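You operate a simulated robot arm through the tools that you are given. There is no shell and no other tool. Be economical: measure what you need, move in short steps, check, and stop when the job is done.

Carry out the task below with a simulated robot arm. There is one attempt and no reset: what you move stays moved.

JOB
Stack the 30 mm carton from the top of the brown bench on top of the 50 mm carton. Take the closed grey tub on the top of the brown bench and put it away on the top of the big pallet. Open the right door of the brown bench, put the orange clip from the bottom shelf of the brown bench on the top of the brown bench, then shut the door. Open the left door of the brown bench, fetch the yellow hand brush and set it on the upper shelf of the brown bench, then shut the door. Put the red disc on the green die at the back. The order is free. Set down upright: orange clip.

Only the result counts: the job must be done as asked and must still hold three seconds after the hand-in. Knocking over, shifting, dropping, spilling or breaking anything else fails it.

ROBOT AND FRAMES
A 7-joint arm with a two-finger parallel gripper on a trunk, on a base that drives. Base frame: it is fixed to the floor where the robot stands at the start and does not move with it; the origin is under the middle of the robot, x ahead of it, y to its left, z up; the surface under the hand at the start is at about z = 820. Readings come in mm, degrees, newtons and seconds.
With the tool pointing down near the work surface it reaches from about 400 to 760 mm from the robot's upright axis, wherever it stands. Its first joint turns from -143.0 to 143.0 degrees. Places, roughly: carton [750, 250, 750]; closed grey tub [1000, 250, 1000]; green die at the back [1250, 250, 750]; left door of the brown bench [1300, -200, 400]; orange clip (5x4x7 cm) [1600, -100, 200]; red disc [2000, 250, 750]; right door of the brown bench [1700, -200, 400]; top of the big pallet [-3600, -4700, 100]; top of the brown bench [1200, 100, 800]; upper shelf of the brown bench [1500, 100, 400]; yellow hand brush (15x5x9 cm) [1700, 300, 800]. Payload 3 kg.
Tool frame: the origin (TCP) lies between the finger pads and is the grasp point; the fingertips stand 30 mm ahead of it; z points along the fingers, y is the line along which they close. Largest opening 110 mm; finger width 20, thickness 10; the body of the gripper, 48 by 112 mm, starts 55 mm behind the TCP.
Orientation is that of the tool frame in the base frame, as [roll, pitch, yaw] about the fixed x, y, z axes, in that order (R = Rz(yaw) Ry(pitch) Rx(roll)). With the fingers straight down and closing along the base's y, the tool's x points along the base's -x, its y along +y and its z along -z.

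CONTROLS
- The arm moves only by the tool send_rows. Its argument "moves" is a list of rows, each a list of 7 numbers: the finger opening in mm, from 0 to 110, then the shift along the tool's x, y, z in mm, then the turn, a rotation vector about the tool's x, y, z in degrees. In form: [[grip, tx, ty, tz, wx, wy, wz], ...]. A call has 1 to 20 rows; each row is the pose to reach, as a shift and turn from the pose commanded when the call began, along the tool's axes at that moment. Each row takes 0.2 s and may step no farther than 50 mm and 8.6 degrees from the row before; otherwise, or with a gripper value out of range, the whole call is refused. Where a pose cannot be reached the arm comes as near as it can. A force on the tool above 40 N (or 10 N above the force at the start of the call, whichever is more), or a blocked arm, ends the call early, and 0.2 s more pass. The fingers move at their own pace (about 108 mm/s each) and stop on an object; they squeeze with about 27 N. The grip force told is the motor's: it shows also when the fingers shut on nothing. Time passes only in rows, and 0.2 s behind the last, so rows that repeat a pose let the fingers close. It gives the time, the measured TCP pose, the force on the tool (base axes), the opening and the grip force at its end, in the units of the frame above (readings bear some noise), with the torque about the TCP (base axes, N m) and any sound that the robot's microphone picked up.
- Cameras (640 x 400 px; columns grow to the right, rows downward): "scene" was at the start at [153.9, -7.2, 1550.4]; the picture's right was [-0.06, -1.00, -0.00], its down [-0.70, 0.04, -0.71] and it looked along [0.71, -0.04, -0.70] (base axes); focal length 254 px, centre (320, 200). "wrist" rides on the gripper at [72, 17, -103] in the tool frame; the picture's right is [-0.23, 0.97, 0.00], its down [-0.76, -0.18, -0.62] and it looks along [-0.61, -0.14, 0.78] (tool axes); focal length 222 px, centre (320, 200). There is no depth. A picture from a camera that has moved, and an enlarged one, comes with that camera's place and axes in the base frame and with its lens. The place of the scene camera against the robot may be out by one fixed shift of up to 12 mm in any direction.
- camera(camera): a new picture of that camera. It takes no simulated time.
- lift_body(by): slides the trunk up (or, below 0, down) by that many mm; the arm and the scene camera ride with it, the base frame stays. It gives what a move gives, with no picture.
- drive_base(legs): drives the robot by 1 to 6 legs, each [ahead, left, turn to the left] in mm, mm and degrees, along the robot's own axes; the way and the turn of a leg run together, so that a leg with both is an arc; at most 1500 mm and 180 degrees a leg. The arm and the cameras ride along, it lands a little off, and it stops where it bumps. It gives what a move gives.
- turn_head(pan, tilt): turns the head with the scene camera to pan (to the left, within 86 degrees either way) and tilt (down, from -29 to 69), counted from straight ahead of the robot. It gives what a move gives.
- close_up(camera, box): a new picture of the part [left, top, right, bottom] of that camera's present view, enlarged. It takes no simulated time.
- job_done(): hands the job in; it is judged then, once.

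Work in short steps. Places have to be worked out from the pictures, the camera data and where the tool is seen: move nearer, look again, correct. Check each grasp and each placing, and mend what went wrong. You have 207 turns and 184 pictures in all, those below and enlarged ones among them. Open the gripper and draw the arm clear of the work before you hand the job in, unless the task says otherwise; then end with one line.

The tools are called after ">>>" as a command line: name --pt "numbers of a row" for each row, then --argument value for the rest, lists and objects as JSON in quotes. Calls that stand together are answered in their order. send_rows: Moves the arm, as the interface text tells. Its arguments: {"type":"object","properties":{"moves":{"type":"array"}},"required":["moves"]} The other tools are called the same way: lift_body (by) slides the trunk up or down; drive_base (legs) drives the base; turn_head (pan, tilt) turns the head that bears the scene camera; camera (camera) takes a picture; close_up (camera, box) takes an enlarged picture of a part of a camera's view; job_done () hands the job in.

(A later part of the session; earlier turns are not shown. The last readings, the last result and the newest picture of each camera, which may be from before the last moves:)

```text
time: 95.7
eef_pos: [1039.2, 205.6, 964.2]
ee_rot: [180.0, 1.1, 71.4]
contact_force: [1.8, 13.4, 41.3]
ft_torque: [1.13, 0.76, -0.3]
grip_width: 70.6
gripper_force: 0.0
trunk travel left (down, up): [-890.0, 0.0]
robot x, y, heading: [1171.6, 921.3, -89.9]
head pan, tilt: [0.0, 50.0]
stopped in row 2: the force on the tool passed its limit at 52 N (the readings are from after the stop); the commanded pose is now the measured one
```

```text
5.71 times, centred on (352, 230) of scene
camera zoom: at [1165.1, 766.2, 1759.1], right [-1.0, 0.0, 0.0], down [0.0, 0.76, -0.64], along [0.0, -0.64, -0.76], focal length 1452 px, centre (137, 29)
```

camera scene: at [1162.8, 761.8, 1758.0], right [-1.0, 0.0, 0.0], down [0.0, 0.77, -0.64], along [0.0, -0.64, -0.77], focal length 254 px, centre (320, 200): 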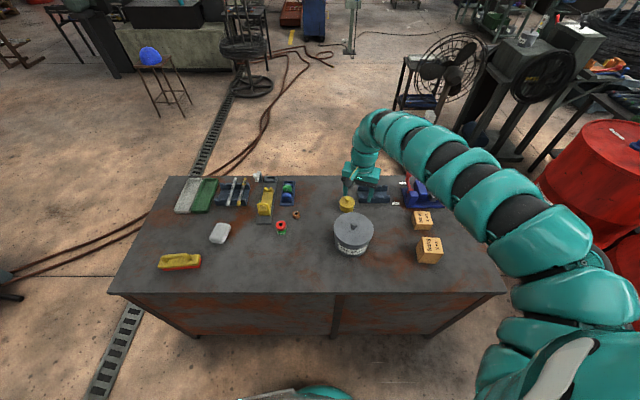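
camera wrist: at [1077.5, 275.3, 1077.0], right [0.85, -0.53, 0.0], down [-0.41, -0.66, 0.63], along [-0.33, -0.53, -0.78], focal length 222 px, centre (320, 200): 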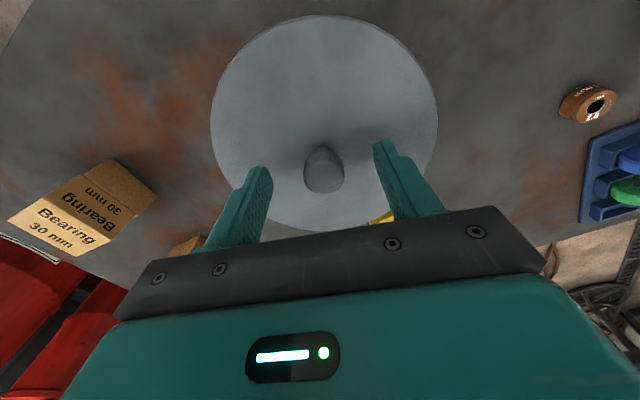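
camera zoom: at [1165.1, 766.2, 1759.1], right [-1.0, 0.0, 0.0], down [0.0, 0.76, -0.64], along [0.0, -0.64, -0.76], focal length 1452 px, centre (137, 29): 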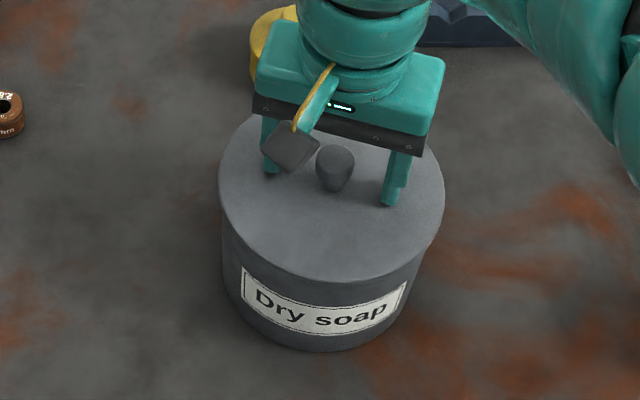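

The fingertips touched the lid at TCP z≈964, so the lid is at ≈934. I'll back up 4 mm and close.

>>> send_rows --pt "70 0 0 -4 0 -1 0" --pt "70 -3 0 -5 0 -1 0" --pt "40 -3 0 -5 0 -1 0" --pt "10 -3 0 -5 0 -1 0" --pt "10 -3 0 -5 0 -1 0" --pt "10 -3 0 -5 0 -1 0"

>>> close_up --camera "scene" --box '[312, 195, 392, 265]'

>>> camera --camera "wrist"

```text
time: 97.0
eef_pos: [1036.4, 202.2, 965.0]
ee_rot: [179.9, 1.7, 71.3]
contact_force: [-2.3, 1.0, 3.8]
ft_torque: [-0.71, 0.38, -0.23]
grip_width: 24.7
gripper_force: 26.9
trunk travel left (down, up): [-890.0, 0.0]
robot x, y, heading: [1174.9, 917.3, -90.1]
head pan, tilt: [0.0, 50.0]
```

```text
5.71 times, centred on (352, 230) of scene
camera zoom: at [1163.5, 762.3, 1758.0], right [-1.0, 0.0, 0.0], down [0.0, 0.77, -0.64], along [0.0, -0.64, -0.77], focal length 1452 px, centre (137, 29)
```

zoom: 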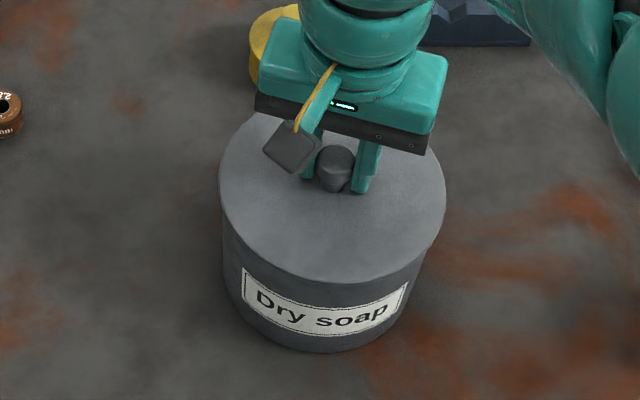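

```text
112 pictures are left
camera wrist: at [1077.3, 269.5, 1065.5], right [0.85, -0.53, 0.01], down [-0.41, -0.65, 0.65], along [-0.34, -0.55, -0.76], focal length 222 px, centre (320, 200)
```

wrist: 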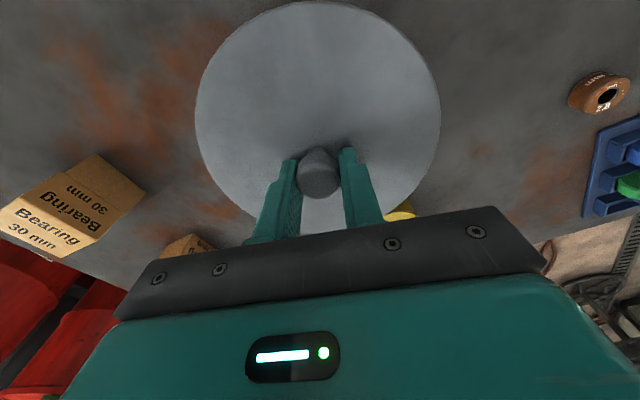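

The grip sits about 7 mm off the knob's centre and is slightly tilted. I'll open, recentre, and re-grip.

>>> send_rows --pt "60 0 0 -3 0 1 0" --pt "60 7 2 -3 0 1.8 0" --pt "60 7 2 -2 0 1.8 0" --pt "30 7 2 -1 0 1.8 0" --pt "10 7 2 -1 0 1.8 0" --pt "10 7 2 -1 0 1.8 0" --pt "10 7 2 -1 0 1.8 0"

>>> close_up --camera "wrist" --box '[240, 90, 400, 250]'

```text
time: 98.7
eef_pos: [1041.6, 207.0, 966.1]
ee_rot: [180.0, 0.1, 71.5]
contact_force: [-5.4, 0.9, 3.2]
ft_torque: [0.07, 0.03, -0.01]
grip_width: 25.3
gripper_force: 26.4
trunk travel left (down, up): [-890.0, 0.0]
robot x, y, heading: [1172.3, 919.5, -89.5]
head pan, tilt: [0.0, 50.0]
```

```text
2.50 times, centred on (320, 170) of wrist
camera zoom: at [1080.2, 271.4, 1069.3], right [0.85, -0.53, 0.0], down [-0.41, -0.67, 0.62], along [-0.33, -0.53, -0.78], focal length 555 px, centre (320, 275)
```

zoom: 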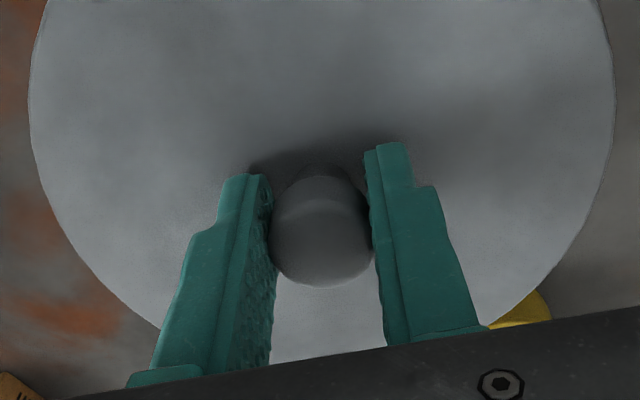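

Centred now. I'll lift 15 mm and check the whole tub comes up.

>>> send_rows --pt "5 0 0 -5 0 0 0" --pt "5 0 0 -10 0 0 0" --pt "5 0 0 -20 0 0 0" --pt "5 0 0 -20 0 0 0"

>>> close_up --camera "scene" --box '[312, 195, 392, 265]'

```text
time: 99.7
eef_pos: [1042.3, 207.8, 986.3]
ee_rot: [180.0, -0.1, 71.4]
contact_force: [0.0, 0.4, -10.1]
ft_torque: [0.03, 0.04, 0.02]
grip_width: 25.1
gripper_force: 26.9
trunk travel left (down, up): [-890.0, 0.0]
robot x, y, heading: [1171.3, 919.1, -89.8]
head pan, tilt: [0.0, 50.0]
```

```text
5.71 times, centred on (352, 230) of scene
camera zoom: at [1163.1, 760.2, 1757.8], right [-1.0, 0.0, 0.0], down [0.0, 0.77, -0.64], along [0.0, -0.64, -0.77], focal length 1452 px, centre (137, 29)
```

zoom: 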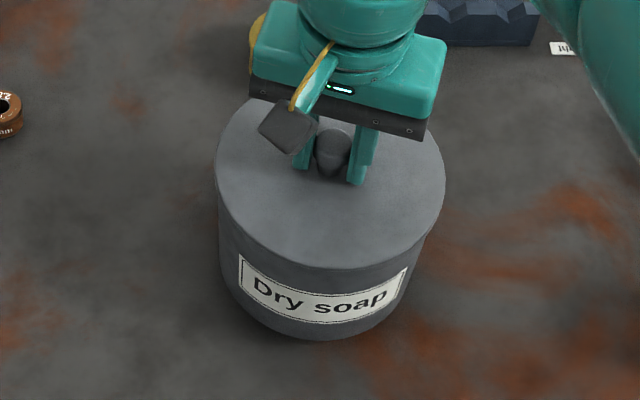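

The whole tub lifts (about 1 kg) with its bottom 147 mm below the TCP. I'll raise it, back away from the bench, and look toward the pallet route.

>>> send_rows --pt "5 0 0 -40 0 0 0" --pt "5 0 0 -80 0 0 0" --pt "5 0 0 -120 0 0 0" --pt "5 0 0 -150 0 0 0"

>>> drive_base --legs '[[-350, 0, 0]]'

>>> turn_head --pan -70 --tilt 25

>>> camera --camera "scene"

>>> turn_head --pan -25 --tilt 20

>>> camera --camera "scene"

```text
time: 100.7
eef_pos: [1044.0, 208.6, 1136.7]
ee_rot: [180.0, -0.2, 71.4]
contact_force: [-0.4, 1.0, -9.3]
ft_torque: [-0.01, 0.0, 0.01]
grip_width: 25.0
gripper_force: 26.7
trunk travel left (down, up): [-890.0, 0.0]
robot x, y, heading: [1172.5, 923.1, -89.8]
head pan, tilt: [0.0, 50.0]
```

```text
time: 102.9
eef_pos: [1038.6, 555.5, 1135.5]
ee_rot: [-179.9, -0.2, 70.7]
contact_force: [-0.1, 0.8, -10.6]
ft_torque: [0.03, -0.02, 0.0]
grip_width: 24.8
gripper_force: 27.1
trunk travel left (down, up): [-890.0, 0.0]
robot x, y, heading: [1173.5, 1268.2, -90.6]
head pan, tilt: [0.0, 50.0]
```

```text
time: 104.3
eef_pos: [1038.1, 555.1, 1133.8]
ee_rot: [-180.0, -0.2, 70.7]
contact_force: [-0.2, 0.5, -9.6]
ft_torque: [0.05, -0.04, 0.01]
grip_width: 24.9
gripper_force: 27.2
trunk travel left (down, up): [-890.0, 0.0]
robot x, y, heading: [1174.3, 1264.7, -90.4]
head pan, tilt: [-70.0, 25.0]
```

```text
109 pictures are left
camera scene: at [1077.5, 1152.9, 1795.3], right [-0.33, 0.94, 0.0], down [0.4, 0.14, -0.91], along [-0.85, -0.3, -0.42], focal length 254 px, centre (320, 200)
```

scene: 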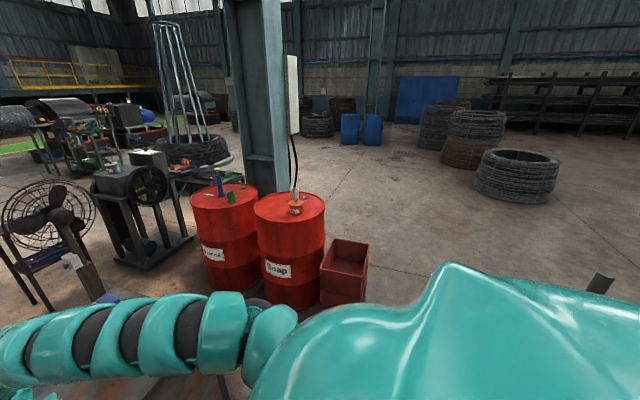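

```text
time: 105.4
eef_pos: [1037.2, 553.6, 1133.7]
ee_rot: [-180.0, -0.2, 70.7]
contact_force: [1.1, -0.5, -9.3]
ft_torque: [0.04, 0.01, 0.01]
grip_width: 24.7
gripper_force: 27.4
trunk travel left (down, up): [-890.0, 0.0]
robot x, y, heading: [1172.2, 1270.0, -90.5]
head pan, tilt: [-25.0, 20.0]
```

```text
108 pictures are left
camera scene: at [1124.0, 1099.5, 1803.4], right [-0.9, 0.43, 0.0], down [0.15, 0.31, -0.94], along [-0.41, -0.85, -0.34], focal length 254 px, centre (320, 200)
```

scene: 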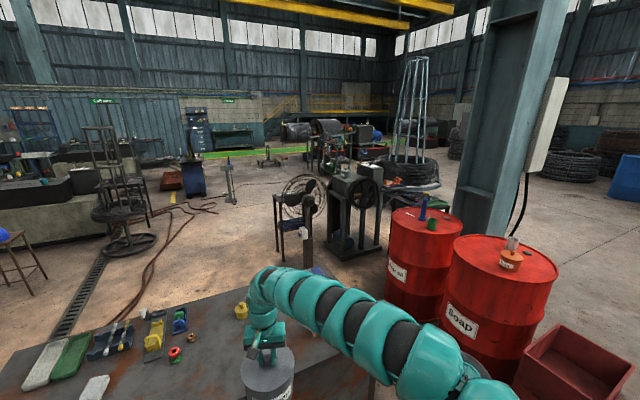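

I'll zoom toward the pallet's expected direction, near (164, 155) with the head at pan -70.

>>> turn_head --pan -50 --tilt 15

>>> close_up --camera "scene" --box '[160, 80, 480, 280]'

```text
time: 106.3
eef_pos: [1038.2, 554.1, 1135.2]
ee_rot: [-180.0, -0.1, 70.7]
contact_force: [-0.2, -0.5, -10.8]
ft_torque: [0.05, -0.01, 0.03]
grip_width: 24.7
gripper_force: 26.6
trunk travel left (down, up): [-890.0, 0.0]
robot x, y, heading: [1168.8, 1267.5, -90.7]
head pan, tilt: [-50.0, 15.0]
```

```text
2.00 times, centred on (320, 180) of scene
camera zoom: at [1092.3, 1124.1, 1811.5], right [-0.63, 0.77, 0.0], down [0.2, 0.17, -0.97], along [-0.75, -0.61, -0.26], focal length 508 px, centre (320, 240)
```

zoom: 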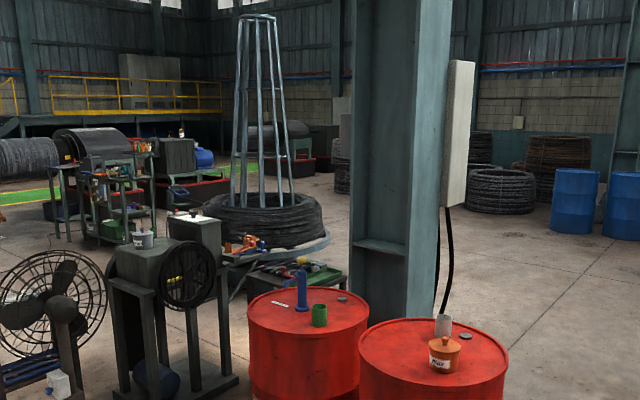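

The pallet isn't visible from here. I'll go around the open west side, passing north of the drums, then turn and look.

>>> drive_base --legs '[[0, 0, -89.5], [500, -250, 0], [1200, 0, 0], [1200, 0, 0], [0, 0, 65]]'

>>> turn_head --pan 0 --tilt 20

>>> camera --camera "scene"

```text
time: 127.6
eef_pos: [-2154.7, 896.8, 1134.8]
ee_rot: [-179.9, -0.1, 47.4]
contact_force: [0.2, 0.2, -10.2]
ft_torque: [0.04, 0.0, -0.01]
grip_width: 24.8
gripper_force: 27.0
trunk travel left (down, up): [-890.0, 0.0]
robot x, y, heading: [-1749.6, 1495.4, -113.8]
head pan, tilt: [-50.0, 15.0]
```

```text
time: 128.8
eef_pos: [-2155.6, 898.1, 1134.1]
ee_rot: [-180.0, -0.1, 47.4]
contact_force: [-0.3, 0.7, -10.0]
ft_torque: [0.03, -0.02, -0.01]
grip_width: 25.0
gripper_force: 27.1
trunk travel left (down, up): [-890.0, 0.0]
robot x, y, heading: [-1752.6, 1499.9, -113.7]
head pan, tilt: [0.0, 20.0]
```

```text
106 pictures are left
camera scene: at [-1827.8, 1337.2, 1803.4], right [-0.91, 0.41, 0.0], down [0.14, 0.31, -0.94], along [-0.38, -0.86, -0.34], focal length 254 px, centre (320, 200)
```

scene: 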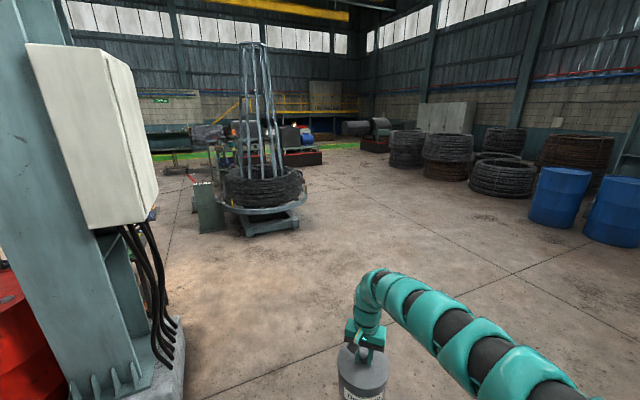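

The coil stand (≈(-2480,-2250)) hides the pallet. I'll drive past its right side to about (-3600,-1500) and look again.

>>> drive_base --legs '[[0, 0, -8], [1200, 0, 0], [1200, 0, 0], [1100, 0, 0], [0, 0, 31.7]]'

>>> camera --camera "scene"

```text
time: 148.2
eef_pos: [-3612.4, -2306.8, 1133.6]
ee_rot: [-179.9, 0.0, 73.8]
contact_force: [0.1, -0.1, -10.6]
ft_torque: [0.07, -0.01, 0.01]
grip_width: 24.9
gripper_force: 26.8
trunk travel left (down, up): [-890.0, 0.0]
robot x, y, heading: [-3515.4, -1586.7, -87.9]
head pan, tilt: [0.0, 20.0]
```

```text
105 pictures are left
camera scene: at [-3516.9, -1765.1, 1803.4], right [-1.0, -0.04, 0.0], down [-0.01, 0.34, -0.94], along [0.04, -0.94, -0.34], focal length 254 px, centre (320, 200)
```

scene: 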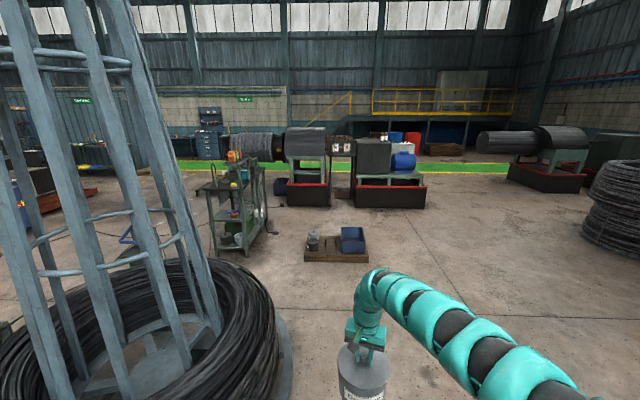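

Pallet found ahead, around x -3220…-3950, y -4330…-4900, with a small tub and a blue box on it. I'll drive closer and look down.

>>> drive_base --legs '[[1000, 0, -1], [1000, 0, -1]]'

>>> turn_head --pan 0 --tilt 50

>>> camera --camera "scene"

>>> camera --camera "wrist"

```text
time: 158.2
eef_pos: [-3606.9, -4328.4, 1134.9]
ee_rot: [180.0, -0.1, 71.1]
contact_force: [1.1, -0.3, -9.8]
ft_torque: [0.05, -0.04, -0.02]
grip_width: 24.9
gripper_force: 26.9
trunk travel left (down, up): [-890.0, 0.0]
robot x, y, heading: [-3479.9, -3612.7, -90.0]
head pan, tilt: [0.0, 20.0]
```

```text
time: 159.2
eef_pos: [-3606.8, -4328.0, 1134.6]
ee_rot: [-180.0, -0.1, 71.1]
contact_force: [0.1, 0.5, -10.2]
ft_torque: [0.08, 0.0, 0.02]
grip_width: 25.0
gripper_force: 27.1
trunk travel left (down, up): [-890.0, 0.0]
robot x, y, heading: [-3474.7, -3614.5, -90.1]
head pan, tilt: [0.0, 50.0]
```

```text
104 pictures are left
camera scene: at [-3484.8, -3774.7, 1757.9], right [-1.0, 0.0, 0.0], down [0.0, 0.77, -0.64], along [0.0, -0.64, -0.77], focal length 254 px, centre (320, 200)
```

scene: 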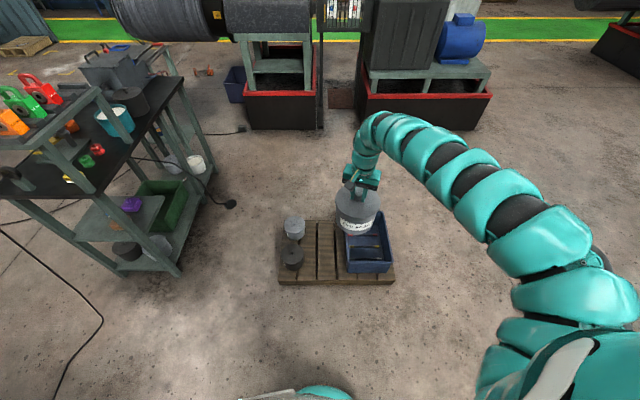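

```text
103 pictures are left
camera wrist: at [-3567.0, -4263.9, 1236.8], right [0.85, -0.53, 0.0], down [-0.42, -0.66, 0.62], along [-0.33, -0.53, -0.78], focal length 222 px, centre (320, 200)
```

wrist: 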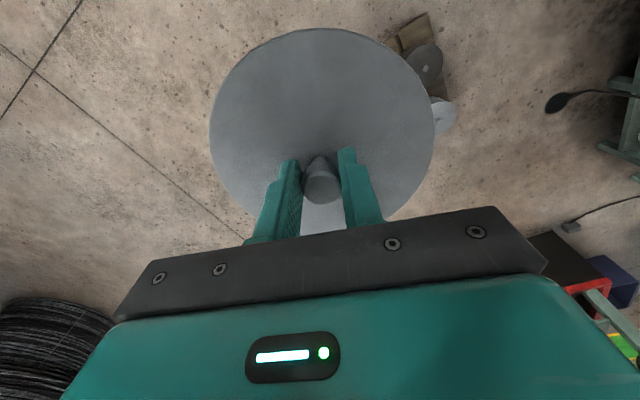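

>>> close_up --camera "scene" --box '[262, 195, 422, 295]'

```text
4.00 times, centred on (342, 245) of scene
camera zoom: at [-3484.8, -3774.7, 1757.9], right [-1.0, 0.0, 0.0], down [0.0, 0.77, -0.64], along [0.0, -0.64, -0.77], focal length 1016 px, centre (232, 20)
```

zoom: 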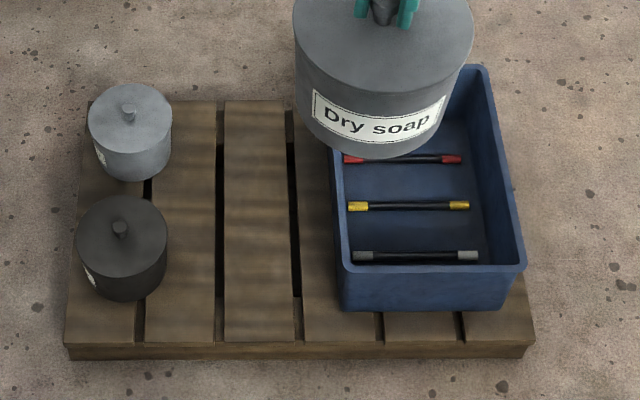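

There's a clear 290 mm gap between the small tubs and the blue box. Target tub centre ≈ (-3517, -4600). I'll drive to align at height.

>>> drive_base --legs '[[272, 90, 0]]'

>>> lift_body --by -600

>>> camera --camera "scene"

>>> camera --camera "wrist"

```text
time: 161.2
eef_pos: [-3516.2, -4595.6, 1133.6]
ee_rot: [-180.0, -0.2, 71.0]
contact_force: [-0.2, 0.2, -10.8]
ft_torque: [0.08, -0.05, 0.03]
grip_width: 24.7
gripper_force: 27.0
trunk travel left (down, up): [-890.0, 0.0]
robot x, y, heading: [-3383.5, -3879.9, -90.1]
head pan, tilt: [0.0, 50.0]
```

```text
refused: -600 is not a number from -400 to 400
```

```text
101 pictures are left
camera scene: at [-3394.4, -4043.8, 1757.7], right [-1.0, 0.01, 0.0], down [0.0, 0.77, -0.64], along [0.0, -0.64, -0.77], focal length 254 px, centre (320, 200)
```

scene: 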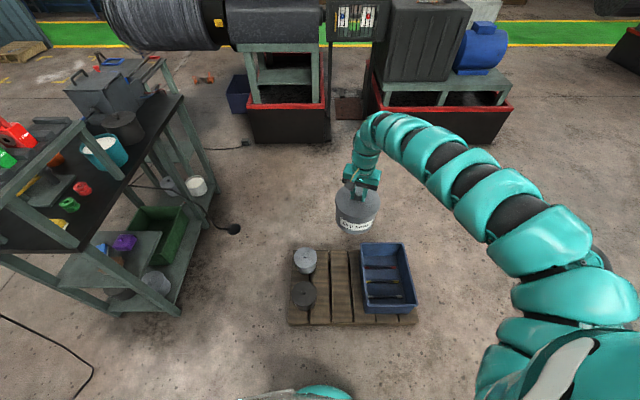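

```text
100 pictures are left
camera wrist: at [-3477.3, -4532.7, 1236.4], right [0.85, -0.53, 0.0], down [-0.42, -0.66, 0.62], along [-0.33, -0.53, -0.78], focal length 222 px, centre (320, 200)
```

wrist: 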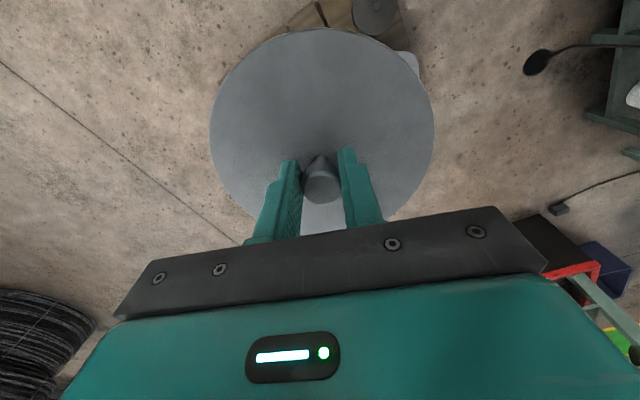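

Alignment checks out: target ≈ (-3519, -4600) and the TCP is there. I'll lower the trunk 400 then 220.

>>> lift_body --by -400

>>> lift_body --by -220

>>> camera --camera "scene"

>>> close_up --camera "scene" --box '[250, 180, 450, 380]'

```text
time: 165.0
eef_pos: [-3517.8, -4594.8, 734.4]
ee_rot: [-180.0, -0.2, 71.0]
contact_force: [-0.5, 0.5, -10.8]
ft_torque: [0.05, -0.01, 0.01]
grip_width: 24.8
gripper_force: 27.4
trunk travel left (down, up): [-490.0, 400.0]
robot x, y, heading: [-3382.6, -3878.3, -90.0]
head pan, tilt: [0.0, 50.0]
```

```text
time: 167.3
eef_pos: [-3518.2, -4595.1, 515.5]
ee_rot: [-179.9, 0.0, 71.0]
contact_force: [0.1, -1.0, -10.2]
ft_torque: [0.05, -0.02, 0.01]
grip_width: 24.9
gripper_force: 27.1
trunk travel left (down, up): [-270.0, 620.0]
robot x, y, heading: [-3383.9, -3880.4, -90.2]
head pan, tilt: [0.0, 50.0]
```

```text
99 pictures are left
camera scene: at [-3394.6, -4042.1, 1137.9], right [-1.0, 0.01, 0.0], down [0.0, 0.77, -0.64], along [0.0, -0.64, -0.77], focal length 254 px, centre (320, 200)
```

scene: 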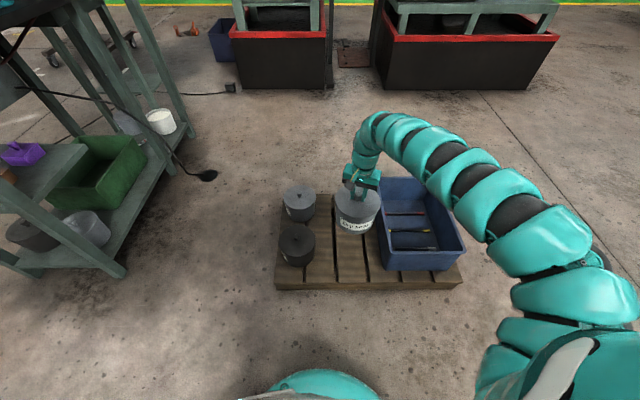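

```text
2.00 times, centred on (350, 280) of scene
camera zoom: at [-3394.6, -4042.1, 1137.9], right [-1.0, 0.01, 0.0], down [0.0, 0.77, -0.64], along [0.0, -0.64, -0.77], focal length 508 px, centre (260, 40)
```

zoom: 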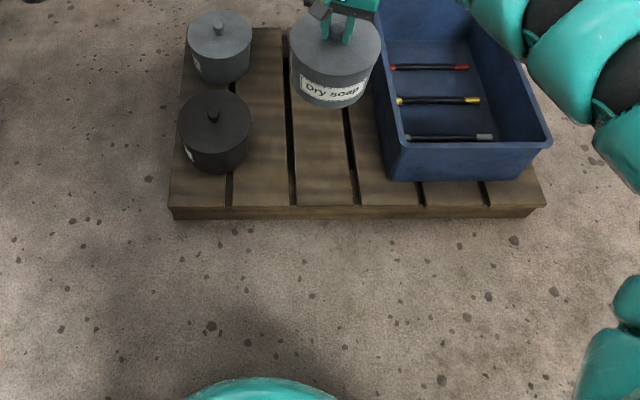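

The predicted landing spot is centred in the gap and inside the pallet. I'll lower 200 more with the trunk and then finish with the arm.

>>> lift_body --by -200

>>> close_up --camera "scene" --box '[220, 150, 480, 350]'

```text
time: 169.5
eef_pos: [-3517.8, -4593.8, 313.8]
ee_rot: [-179.9, -0.1, 71.1]
contact_force: [-1.0, -0.3, -10.4]
ft_torque: [0.08, -0.01, -0.02]
grip_width: 25.0
gripper_force: 27.1
trunk travel left (down, up): [-70.0, 820.0]
robot x, y, heading: [-3384.0, -3879.0, -90.0]
head pan, tilt: [0.0, 50.0]
```

```text
2.00 times, centred on (350, 250) of scene
camera zoom: at [-3394.5, -4042.0, 937.9], right [-1.0, 0.01, 0.0], down [0.0, 0.77, -0.64], along [0.0, -0.64, -0.77], focal length 508 px, centre (260, 100)
```

zoom: 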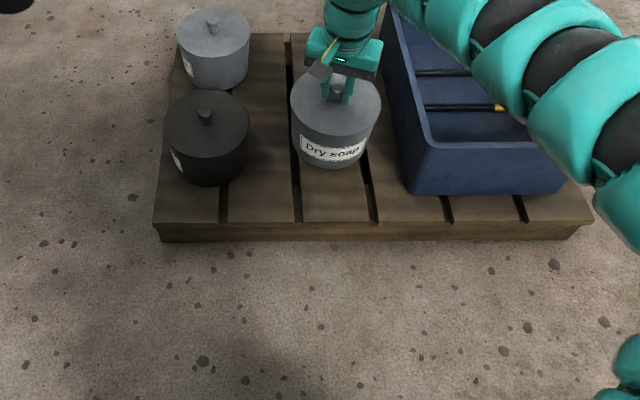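

I'll lower with the arm in small steps.

>>> send_rows --pt "5 0 0 15 0 0 0" --pt "5 0 0 30 0 0 0" --pt "5 0 0 40 0 0 0" --pt "5 0 0 40 0 0 0"

>>> close_up --camera "scene" --box '[220, 150, 480, 350]'

```text
time: 170.5
eef_pos: [-3517.2, -4595.0, 275.5]
ee_rot: [179.9, -0.2, 71.0]
contact_force: [0.7, -0.6, -9.4]
ft_torque: [0.07, -0.05, -0.02]
grip_width: 24.7
gripper_force: 27.7
trunk travel left (down, up): [-70.0, 820.0]
robot x, y, heading: [-3382.4, -3885.5, -90.2]
head pan, tilt: [0.0, 50.0]
```

```text
2.00 times, centred on (350, 250) of scene
camera zoom: at [-3394.6, -4042.0, 937.8], right [-1.0, 0.01, 0.0], down [0.0, 0.77, -0.64], along [0.0, -0.64, -0.77], focal length 508 px, centre (260, 100)
```

zoom: 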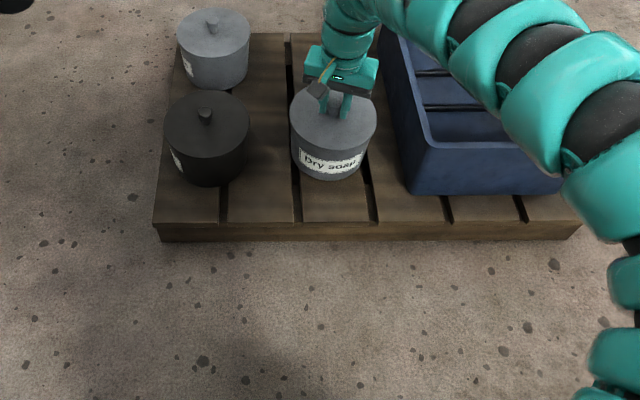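

>>> send_rows --pt "5 0 0 6 0 0 0" --pt "5 0 0 12 0 0 0" --pt "5 0 0 18 0 0 0" --pt "5 0 0 18 0 0 0"

>>> send_rows --pt "5 0 0 4 0 0 0" --pt "5 0 0 8 0 0 0" --pt "5 0 0 8 0 0 0"

```text
time: 171.5
eef_pos: [-3517.9, -4593.8, 256.8]
ee_rot: [-180.0, -0.2, 71.0]
contact_force: [-0.8, -1.3, -10.4]
ft_torque: [0.08, -0.03, -0.01]
grip_width: 25.2
gripper_force: 26.9
trunk travel left (down, up): [-70.0, 820.0]
robot x, y, heading: [-3386.0, -3886.3, -90.3]
head pan, tilt: [0.0, 50.0]
```

```text
time: 172.2
eef_pos: [-3517.6, -4596.0, 255.0]
ee_rot: [180.0, 0.3, 71.0]
contact_force: [1.8, 8.4, 30.9]
ft_torque: [0.93, 0.24, -0.07]
grip_width: 24.8
gripper_force: 26.5
trunk travel left (down, up): [-70.0, 820.0]
robot x, y, heading: [-3387.3, -3883.3, -90.2]
head pan, tilt: [0.0, 50.0]
stopped in row 3: the force on the tool passed its limit at 43 N (the readings are from after the stop); the commanded pose is now the measured one
```

The tub is on the pallet (contact at z≈255). I'll relieve slightly, open, and rise.

>>> send_rows --pt "5 0 0 -1.5 0 0 0" --pt "30 0 0 -1.5 0 0 0" --pt "50 0 0 -1.5 0 0 0" --pt "60 0 0 -1.5 0 0 0" --pt "60 0 0 -30 0 0 0" --pt "60 0 0 -70 0 0 0" --pt "60 0 0 -110 0 0 0"

>>> lift_body --by 400

>>> camera --camera "scene"

```text
time: 173.8
eef_pos: [-3518.2, -4593.6, 361.3]
ee_rot: [179.9, 0.0, 70.9]
contact_force: [0.0, 0.0, -0.1]
ft_torque: [0.02, 0.05, -0.01]
grip_width: 59.9
gripper_force: 0.0
trunk travel left (down, up): [-70.0, 820.0]
robot x, y, heading: [-3385.7, -3879.2, -90.4]
head pan, tilt: [0.0, 50.0]
```

```text
time: 177.6
eef_pos: [-3519.0, -4594.6, 761.8]
ee_rot: [180.0, 0.0, 70.9]
contact_force: [-0.6, 0.0, -0.4]
ft_torque: [-0.01, -0.02, 0.0]
grip_width: 60.2
gripper_force: 0.1
trunk travel left (down, up): [-470.0, 420.0]
robot x, y, heading: [-3386.9, -3880.5, -90.2]
head pan, tilt: [0.0, 50.0]
```

```text
95 pictures are left
camera scene: at [-3394.6, -4041.2, 1337.9], right [-1.0, 0.01, 0.0], down [0.0, 0.77, -0.64], along [0.0, -0.64, -0.77], focal length 254 px, centre (320, 200)
```

scene: 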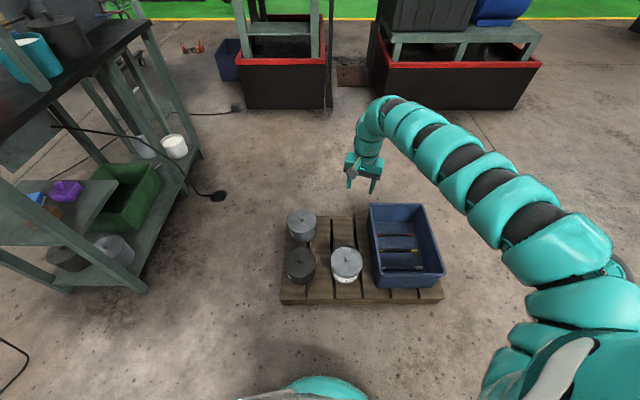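

Tub is placed on the pallet. I'll raise the trunk and retrace the route backwards.

>>> lift_body --by 400

>>> drive_base --legs '[[-1150, -65, 0], [-1150, -65, 0], [0, 0, -31.6], [-1200, 0, 0], [-1200, 0, 0], [-1125, 0, 0]]'

```text
time: 181.4
eef_pos: [-3518.8, -4594.6, 1160.8]
ee_rot: [179.9, 0.1, 70.8]
contact_force: [1.0, 0.9, 0.3]
ft_torque: [0.01, 0.01, -0.01]
grip_width: 59.9
gripper_force: 0.0
trunk travel left (down, up): [-870.0, 20.0]
robot x, y, heading: [-3385.2, -3882.8, -90.2]
head pan, tilt: [0.0, 50.0]
```

```text
time: 186.8
eef_pos: [-3570.1, -3475.2, 1162.7]
ee_rot: [180.0, 0.2, 72.5]
contact_force: [0.5, 0.9, 0.3]
ft_torque: [-0.06, 0.04, 0.01]
grip_width: 59.9
gripper_force: 0.0
trunk travel left (down, up): [-870.0, 20.0]
robot x, y, heading: [-3459.6, -2765.5, -88.5]
head pan, tilt: [0.0, 50.0]
stopped in leg 1: the robot was blocked; the commanded pose is now the measured one
```

Blocked, likely near the coil stand on my left. I'll look left and behind before continuing.

>>> turn_head --pan 80 --tilt 45

>>> camera --camera "scene"

```text
time: 188.4
eef_pos: [-3569.7, -3478.4, 1160.8]
ee_rot: [-179.9, 0.2, 72.6]
contact_force: [0.4, 0.1, -0.5]
ft_torque: [0.0, 0.0, 0.01]
grip_width: 59.8
gripper_force: 0.0
trunk travel left (down, up): [-870.0, 20.0]
robot x, y, heading: [-3460.1, -2759.1, -88.8]
head pan, tilt: [80.0, 45.0]
```

```text
94 pictures are left
camera scene: at [-3384.1, -2856.9, 1744.9], right [-0.15, -0.99, 0.0], down [-0.7, 0.11, -0.71], along [0.7, -0.11, -0.71], focal length 254 px, centre (320, 200)
```

scene: 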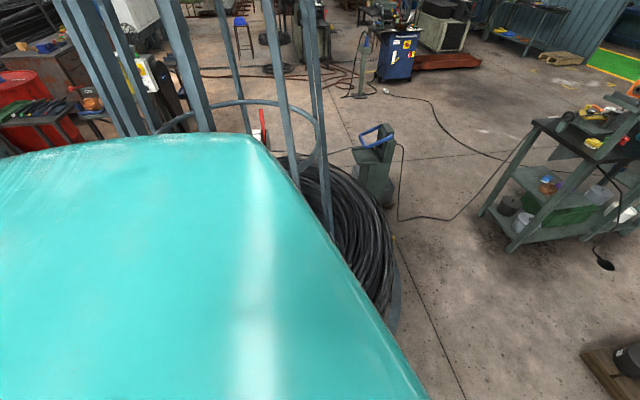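

The coil stand is right at my left side. I'll shift right 300 mm, then back up along the known route.

>>> drive_base --legs '[[0, -320, 0], [-1200, 0, 0], [0, 0, -33], [-1200, 0, 0], [-1200, 0, 0], [-1200, 0, 0]]'

```text
time: 214.6
eef_pos: [-2467.2, 942.5, 1160.4]
ee_rot: [-180.0, 0.0, 42.8]
contact_force: [-0.2, 0.6, -0.7]
ft_torque: [-0.03, -0.02, 0.03]
grip_width: 60.1
gripper_force: 0.1
trunk travel left (down, up): [-870.0, 20.0]
robot x, y, heading: [-2014.6, 1509.1, -118.4]
head pan, tilt: [80.0, 45.0]
```

I'll face -y and crab to the gap between the bench's near end and the drums.

>>> drive_base --legs '[[0, 0, 28.4], [0, 1050, 0], [0, 1050, 0]]'

>>> turn_head --pan 0 --tilt 40

>>> camera --camera "scene"

```text
time: 226.4
eef_pos: [-28.2, 818.4, 1161.4]
ee_rot: [-180.0, 0.1, 73.0]
contact_force: [0.1, 0.0, 0.0]
ft_torque: [0.01, 0.02, 0.01]
grip_width: 59.8
gripper_force: 0.2
trunk travel left (down, up): [-870.0, 20.0]
robot x, y, heading: [76.8, 1536.7, -88.3]
head pan, tilt: [80.0, 45.0]
```

```text
time: 227.9
eef_pos: [-28.5, 818.4, 1161.3]
ee_rot: [-179.9, 0.1, 73.0]
contact_force: [0.1, -0.8, 0.5]
ft_torque: [0.03, 0.0, 0.0]
grip_width: 60.3
gripper_force: 0.0
trunk travel left (down, up): [-870.0, 20.0]
robot x, y, heading: [81.7, 1532.4, -88.1]
head pan, tilt: [0.0, 40.0]
```

```text
93 pictures are left
camera scene: at [76.1, 1367.3, 1752.2], right [-1.0, -0.03, 0.0], down [-0.02, 0.64, -0.77], along [0.02, -0.77, -0.64], focal length 254 px, centre (320, 200)
```

scene: 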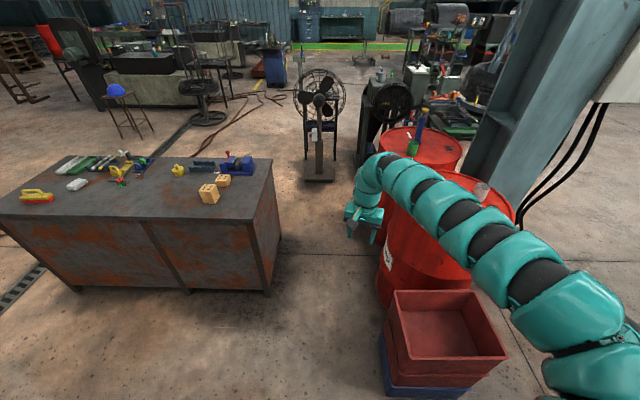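

The gap spans x -270…475, and a fan stands at (167,-1114). I'll turn to heading 0 here and crab down the known-safe line x≈10, in stages.

>>> drive_base --legs '[[0, 0, 88.1], [30, -750, 0], [-95, -380, 0]]'

```text
time: 237.7
eef_pos: [715.2, 283.8, 1159.7]
ee_rot: [180.0, 0.1, 160.8]
contact_force: [0.2, -0.8, 0.1]
ft_torque: [0.03, 0.02, -0.01]
grip_width: 60.1
gripper_force: 0.1
trunk travel left (down, up): [-870.0, 20.0]
robot x, y, heading: [3.5, 414.0, -0.6]
head pan, tilt: [0.0, 40.0]
```

>>> drive_base --legs '[[5, -480, 0.6], [0, -470, 0]]'

>>> camera --camera "scene"

```text
time: 242.9
eef_pos: [730.6, -629.8, 1160.8]
ee_rot: [180.0, 0.1, 162.0]
contact_force: [-0.1, -0.2, -0.5]
ft_torque: [-0.03, 0.0, 0.03]
grip_width: 60.2
gripper_force: 0.1
trunk travel left (down, up): [-870.0, 20.0]
robot x, y, heading: [14.0, -508.5, 0.8]
head pan, tilt: [0.0, 40.0]
```

```text
92 pictures are left
camera scene: at [172.5, -510.0, 1752.2], right [0.01, -1.0, 0.0], down [-0.64, -0.01, -0.77], along [0.77, 0.01, -0.64], focal length 254 px, centre (320, 200)
```

scene: 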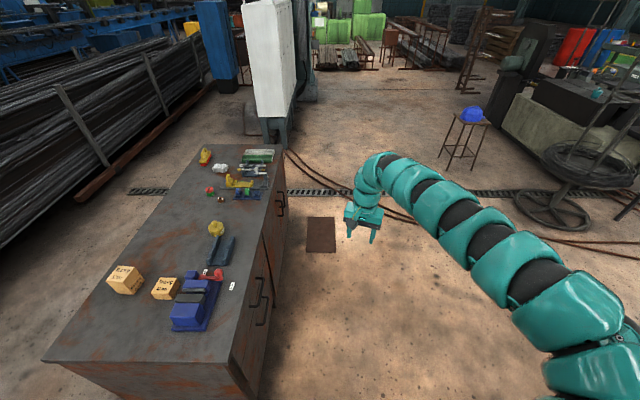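

I can see the door handles on the right face. Close-up.

>>> close_up --camera "scene" --box '[220, 140, 340, 380]'

```text
1.67 times, centred on (280, 260) of scene
camera zoom: at [172.5, -510.0, 1752.2], right [0.01, -1.0, 0.0], down [-0.64, -0.01, -0.77], along [0.77, 0.01, -0.64], focal length 424 px, centre (387, 100)
```

zoom: 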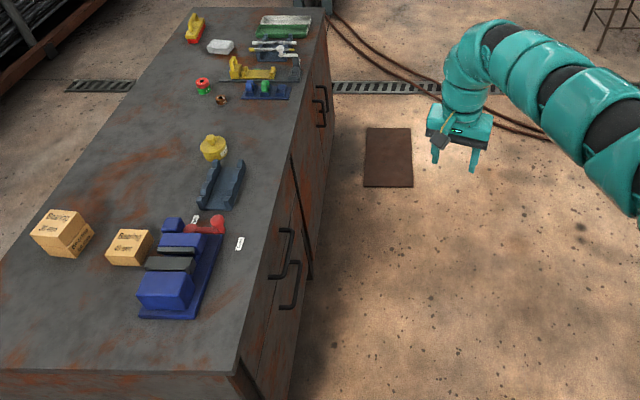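

The far cabinet has two doors whose handles meet near x≈1575. I'll drive to the open floor facing it at about (1420, -1100).

>>> drive_base --legs '[[950, 0, -0.8], [450, -580, 0], [0, 0, 90]]'

>>> turn_head --pan 0 --tilt 45

>>> camera --camera "scene"

```text
time: 255.2
eef_pos: [1556.3, -393.8, 1160.9]
ee_rot: [180.0, 0.1, -111.2]
contact_force: [-0.1, -0.2, -0.4]
ft_torque: [0.0, -0.03, 0.01]
grip_width: 59.8
gripper_force: 0.1
trunk travel left (down, up): [-870.0, 20.0]
robot x, y, heading: [1394.7, -1101.5, 87.6]
head pan, tilt: [0.0, 40.0]
```

```text
time: 255.9
eef_pos: [1555.1, -393.5, 1159.9]
ee_rot: [-179.9, 0.1, -111.2]
contact_force: [-0.3, 0.9, 0.1]
ft_torque: [-0.01, 0.01, 0.03]
grip_width: 59.9
gripper_force: 0.1
trunk travel left (down, up): [-870.0, 20.0]
robot x, y, heading: [1399.8, -1098.3, 87.5]
head pan, tilt: [0.0, 45.0]
```

```text
90 pictures are left
camera scene: at [1395.8, -942.0, 1744.9], right [1.0, -0.04, 0.0], down [-0.03, -0.71, -0.71], along [0.03, 0.71, -0.71], focal length 254 px, centre (320, 200)
```

scene: 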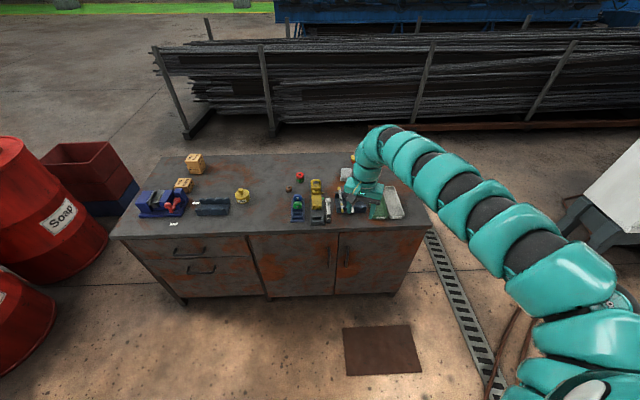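

Left half: drawers; right half: the two doors with vertical handles at the meeting edge. Zoom in.

>>> close_up --camera "scene" --box '[236, 210, 444, 310]'

```text
3.08 times, centred on (340, 260) of scene
camera zoom: at [1395.8, -942.0, 1744.9], right [1.0, -0.04, 0.0], down [-0.03, -0.71, -0.71], along [0.03, 0.71, -0.71], focal length 782 px, centre (258, 15)
```

zoom: 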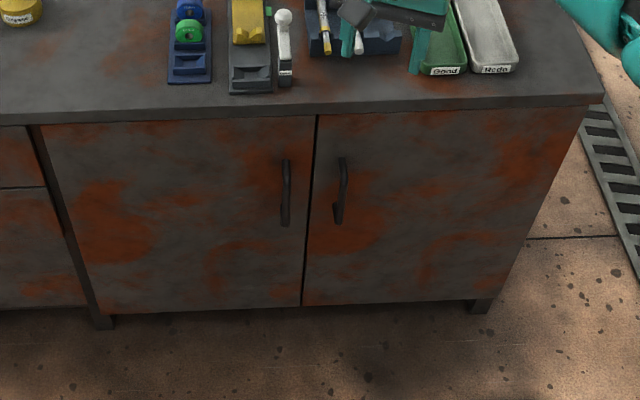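

Handles: left door bar at x≈1465, right door bar at x≈1554, z≈520–714, y≈-235; seam x≈1513, hinges at ~1105 and ~1925. I'll lower in front of the right handle with the fingers closing along x.

>>> lift_body --by -195

>>> send_rows --pt "90 0 0 45 0 0 -5" --pt "90 0 0 90 0 0 -10" --pt "90 0 0 135 0 0 -15" --pt "90 0 0 180 0 0 -21" --pt "90 0 0 225 0 0 -21" --pt "90 0 0 255 0 0 -21"

>>> send_rows --pt "90 0 0 0 0 -8 0" --pt "90 0 0 0 0 -16 0" --pt "90 0 0 0 0 -24 0" --pt "90 0 0 0 0 -32 0" --pt "90 0 0 0 0 -32 0"

>>> camera --camera "scene"

>>> camera --camera "wrist"

```text
time: 258.0
eef_pos: [1555.9, -394.2, 965.4]
ee_rot: [180.0, 0.1, -111.2]
contact_force: [-0.5, 0.3, 0.2]
ft_torque: [0.01, -0.01, 0.01]
grip_width: 60.0
gripper_force: 0.0
trunk travel left (down, up): [-675.0, 215.0]
robot x, y, heading: [1395.1, -1102.9, 87.7]
head pan, tilt: [0.0, 45.0]
```

```text
time: 259.4
eef_pos: [1557.8, -391.6, 710.6]
ee_rot: [-180.0, 0.3, -90.2]
contact_force: [-0.3, 0.0, 0.1]
ft_torque: [-0.02, 0.01, -0.04]
grip_width: 89.9
gripper_force: 0.0
trunk travel left (down, up): [-675.0, 215.0]
robot x, y, heading: [1395.5, -1101.9, 87.4]
head pan, tilt: [0.0, 45.0]
```

```text
time: 260.6
eef_pos: [1554.8, -393.8, 711.1]
ee_rot: [180.0, 32.1, -90.2]
contact_force: [0.2, 0.2, -0.4]
ft_torque: [-0.03, -0.02, 0.02]
grip_width: 90.0
gripper_force: 0.1
out of reach, approached as far as the arm can: row 4
trunk travel left (down, up): [-675.0, 215.0]
robot x, y, heading: [1395.4, -1099.1, 87.5]
head pan, tilt: [0.0, 45.0]
```

```text
88 pictures are left
camera scene: at [1394.7, -941.9, 1549.9], right [1.0, -0.04, 0.0], down [-0.03, -0.71, -0.71], along [0.03, 0.71, -0.71], focal length 254 px, centre (320, 200)
```

scene: 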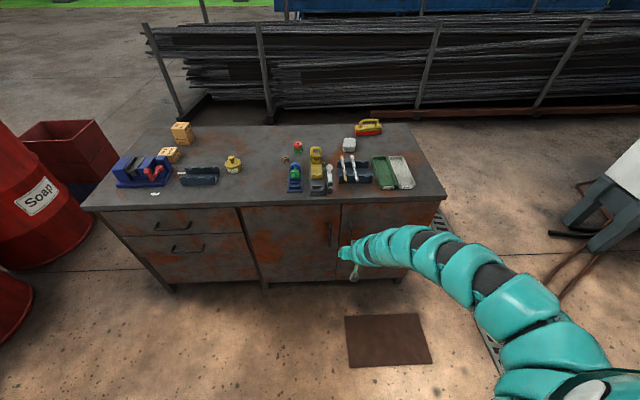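

```text
87 pictures are left
camera wrist: at [1539.1, -509.0, 758.9], right [-0.97, 0.2, 0.12], down [0.18, 0.31, 0.93], along [0.14, 0.93, -0.34], focal length 222 px, centre (320, 200)
```

wrist: 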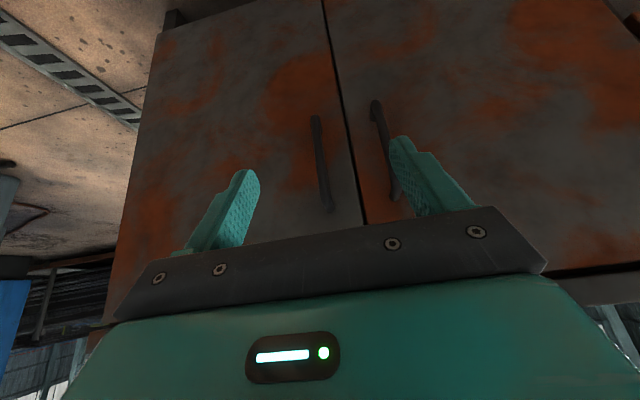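

The tilt works. The right handle is at x≈1569, z≈530–685. I'll tilt more (to ~52°) while advancing toward it.

>>> send_rows --pt "90 -16 4 34 0 -7 0" --pt "90 -32 9 68 0 -14 0" --pt "90 -47 13 101 0 -20 0" --pt "90 -47 13 101 0 -20 0"

>>> camera --camera "wrist"

>>> close_up --camera "scene" --box '[280, 180, 440, 300]'

```text
time: 261.6
eef_pos: [1543.2, -298.2, 648.9]
ee_rot: [-179.5, 52.2, -90.0]
contact_force: [-0.9, -0.5, 0.3]
ft_torque: [-0.02, -0.01, -0.02]
grip_width: 89.9
gripper_force: 0.1
trunk travel left (down, up): [-675.0, 215.0]
robot x, y, heading: [1396.4, -1103.2, 87.5]
head pan, tilt: [0.0, 45.0]
```

```text
86 pictures are left
camera wrist: at [1526.1, -423.3, 654.4], right [-0.97, 0.15, 0.17], down [0.17, -0.03, 0.98], along [0.15, 0.99, 0.0], focal length 222 px, centre (320, 200)
```

wrist: 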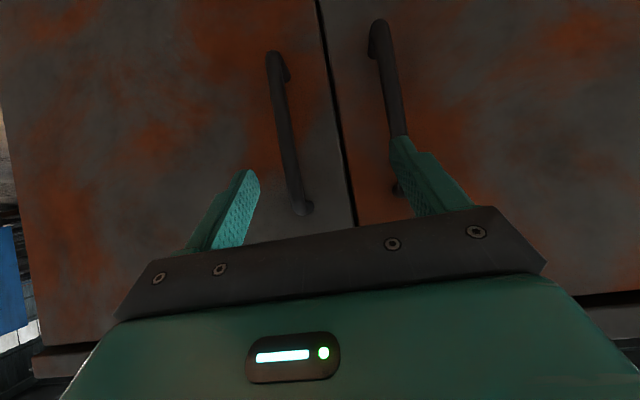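

```text
3.33 times, centred on (360, 240) of scene
camera zoom: at [1391.0, -941.9, 1550.0], right [1.0, -0.04, 0.0], down [-0.03, -0.71, -0.71], along [0.03, 0.71, -0.71], focal length 847 px, centre (187, 67)
```

zoom: 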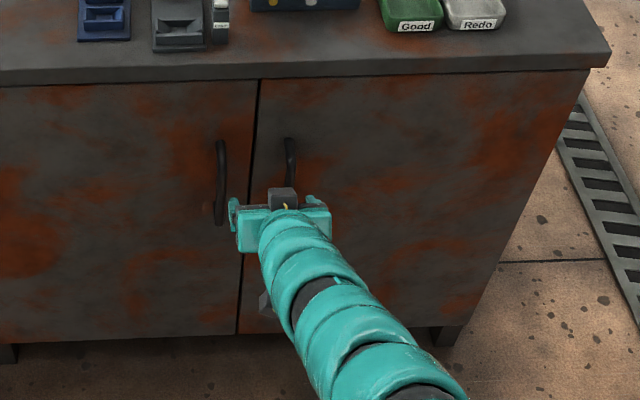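

Note tool y points to -x here. The right handle bar is at x≈1571, z≈530–660. I'll move to it with a 60 mm opening, stopping 25 mm short to check.

>>> send_rows --pt "60 0 -14 0 0 0 0" --pt "60 0 -28 0 0 0 0" --pt "60 -10 -28 20 0 0 0" --pt "60 -17 -28 36 0 0 0" --pt "60 -17 -28 36 0 0 0"

>>> camera --camera "wrist"

```text
time: 262.8
eef_pos: [1573.4, -283.2, 646.8]
ee_rot: [-180.0, 52.0, -90.2]
contact_force: [-0.8, -0.1, -0.9]
ft_torque: [-0.01, 0.0, 0.04]
grip_width: 60.3
gripper_force: 0.2
out of reach, approached as far as the arm can: row 3, 4, 5
trunk travel left (down, up): [-675.0, 215.0]
robot x, y, heading: [1399.0, -1100.6, 87.4]
head pan, tilt: [0.0, 45.0]
```

```text
84 pictures are left
camera wrist: at [1555.7, -408.1, 653.2], right [-0.97, 0.14, 0.18], down [0.18, -0.02, 0.98], along [0.15, 0.99, 0.0], focal length 222 px, centre (320, 200)
```

wrist: 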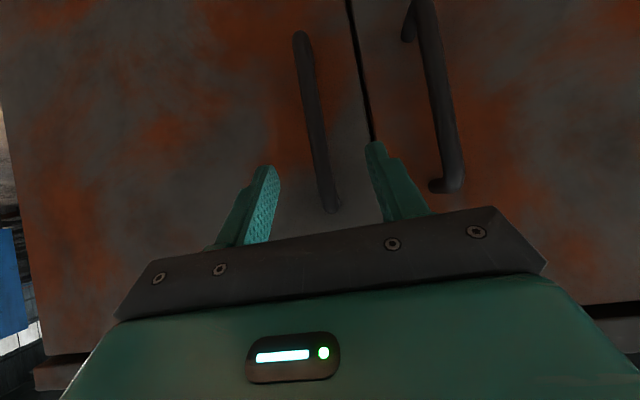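

Bar is centred between the fingers, but the arm is at full stretch. I'll drive the base forward 48 mm.

>>> drive_base --legs '[[48, 0, 0]]'

>>> camera --camera "wrist"

>>> close_up --camera "scene" --box '[280, 180, 440, 300]'

```text
time: 263.7
eef_pos: [1576.8, -235.4, 647.4]
ee_rot: [-180.0, 52.0, -90.1]
contact_force: [-0.4, -0.7, 0.9]
ft_torque: [0.02, 0.01, -0.01]
grip_width: 59.7
gripper_force: 0.1
trunk travel left (down, up): [-675.0, 215.0]
robot x, y, heading: [1399.7, -1055.9, 87.9]
head pan, tilt: [0.0, 45.0]
```

```text
83 pictures are left
camera wrist: at [1557.9, -360.2, 652.5], right [-0.97, 0.14, 0.18], down [0.18, -0.02, 0.98], along [0.15, 0.99, 0.0], focal length 222 px, centre (320, 200)
```

wrist: 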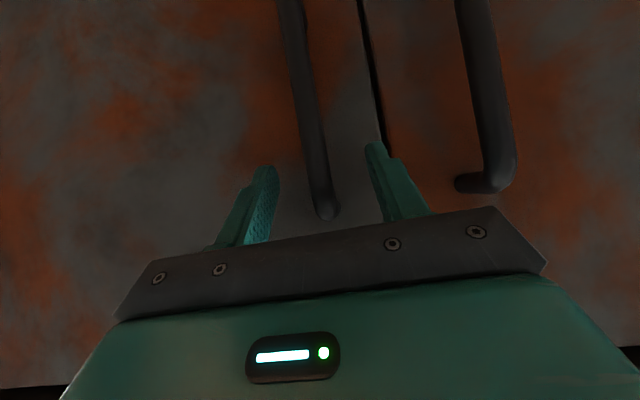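

```text
3.33 times, centred on (360, 240) of scene
camera zoom: at [1398.0, -893.8, 1549.7], right [1.0, -0.04, 0.0], down [-0.03, -0.71, -0.71], along [0.03, 0.71, -0.71], focal length 847 px, centre (187, 67)
```

zoom: 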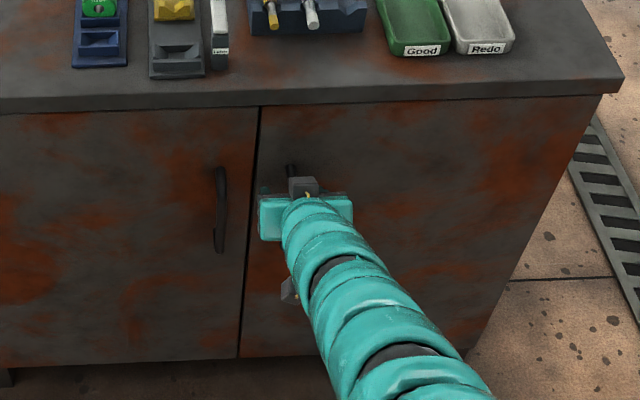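

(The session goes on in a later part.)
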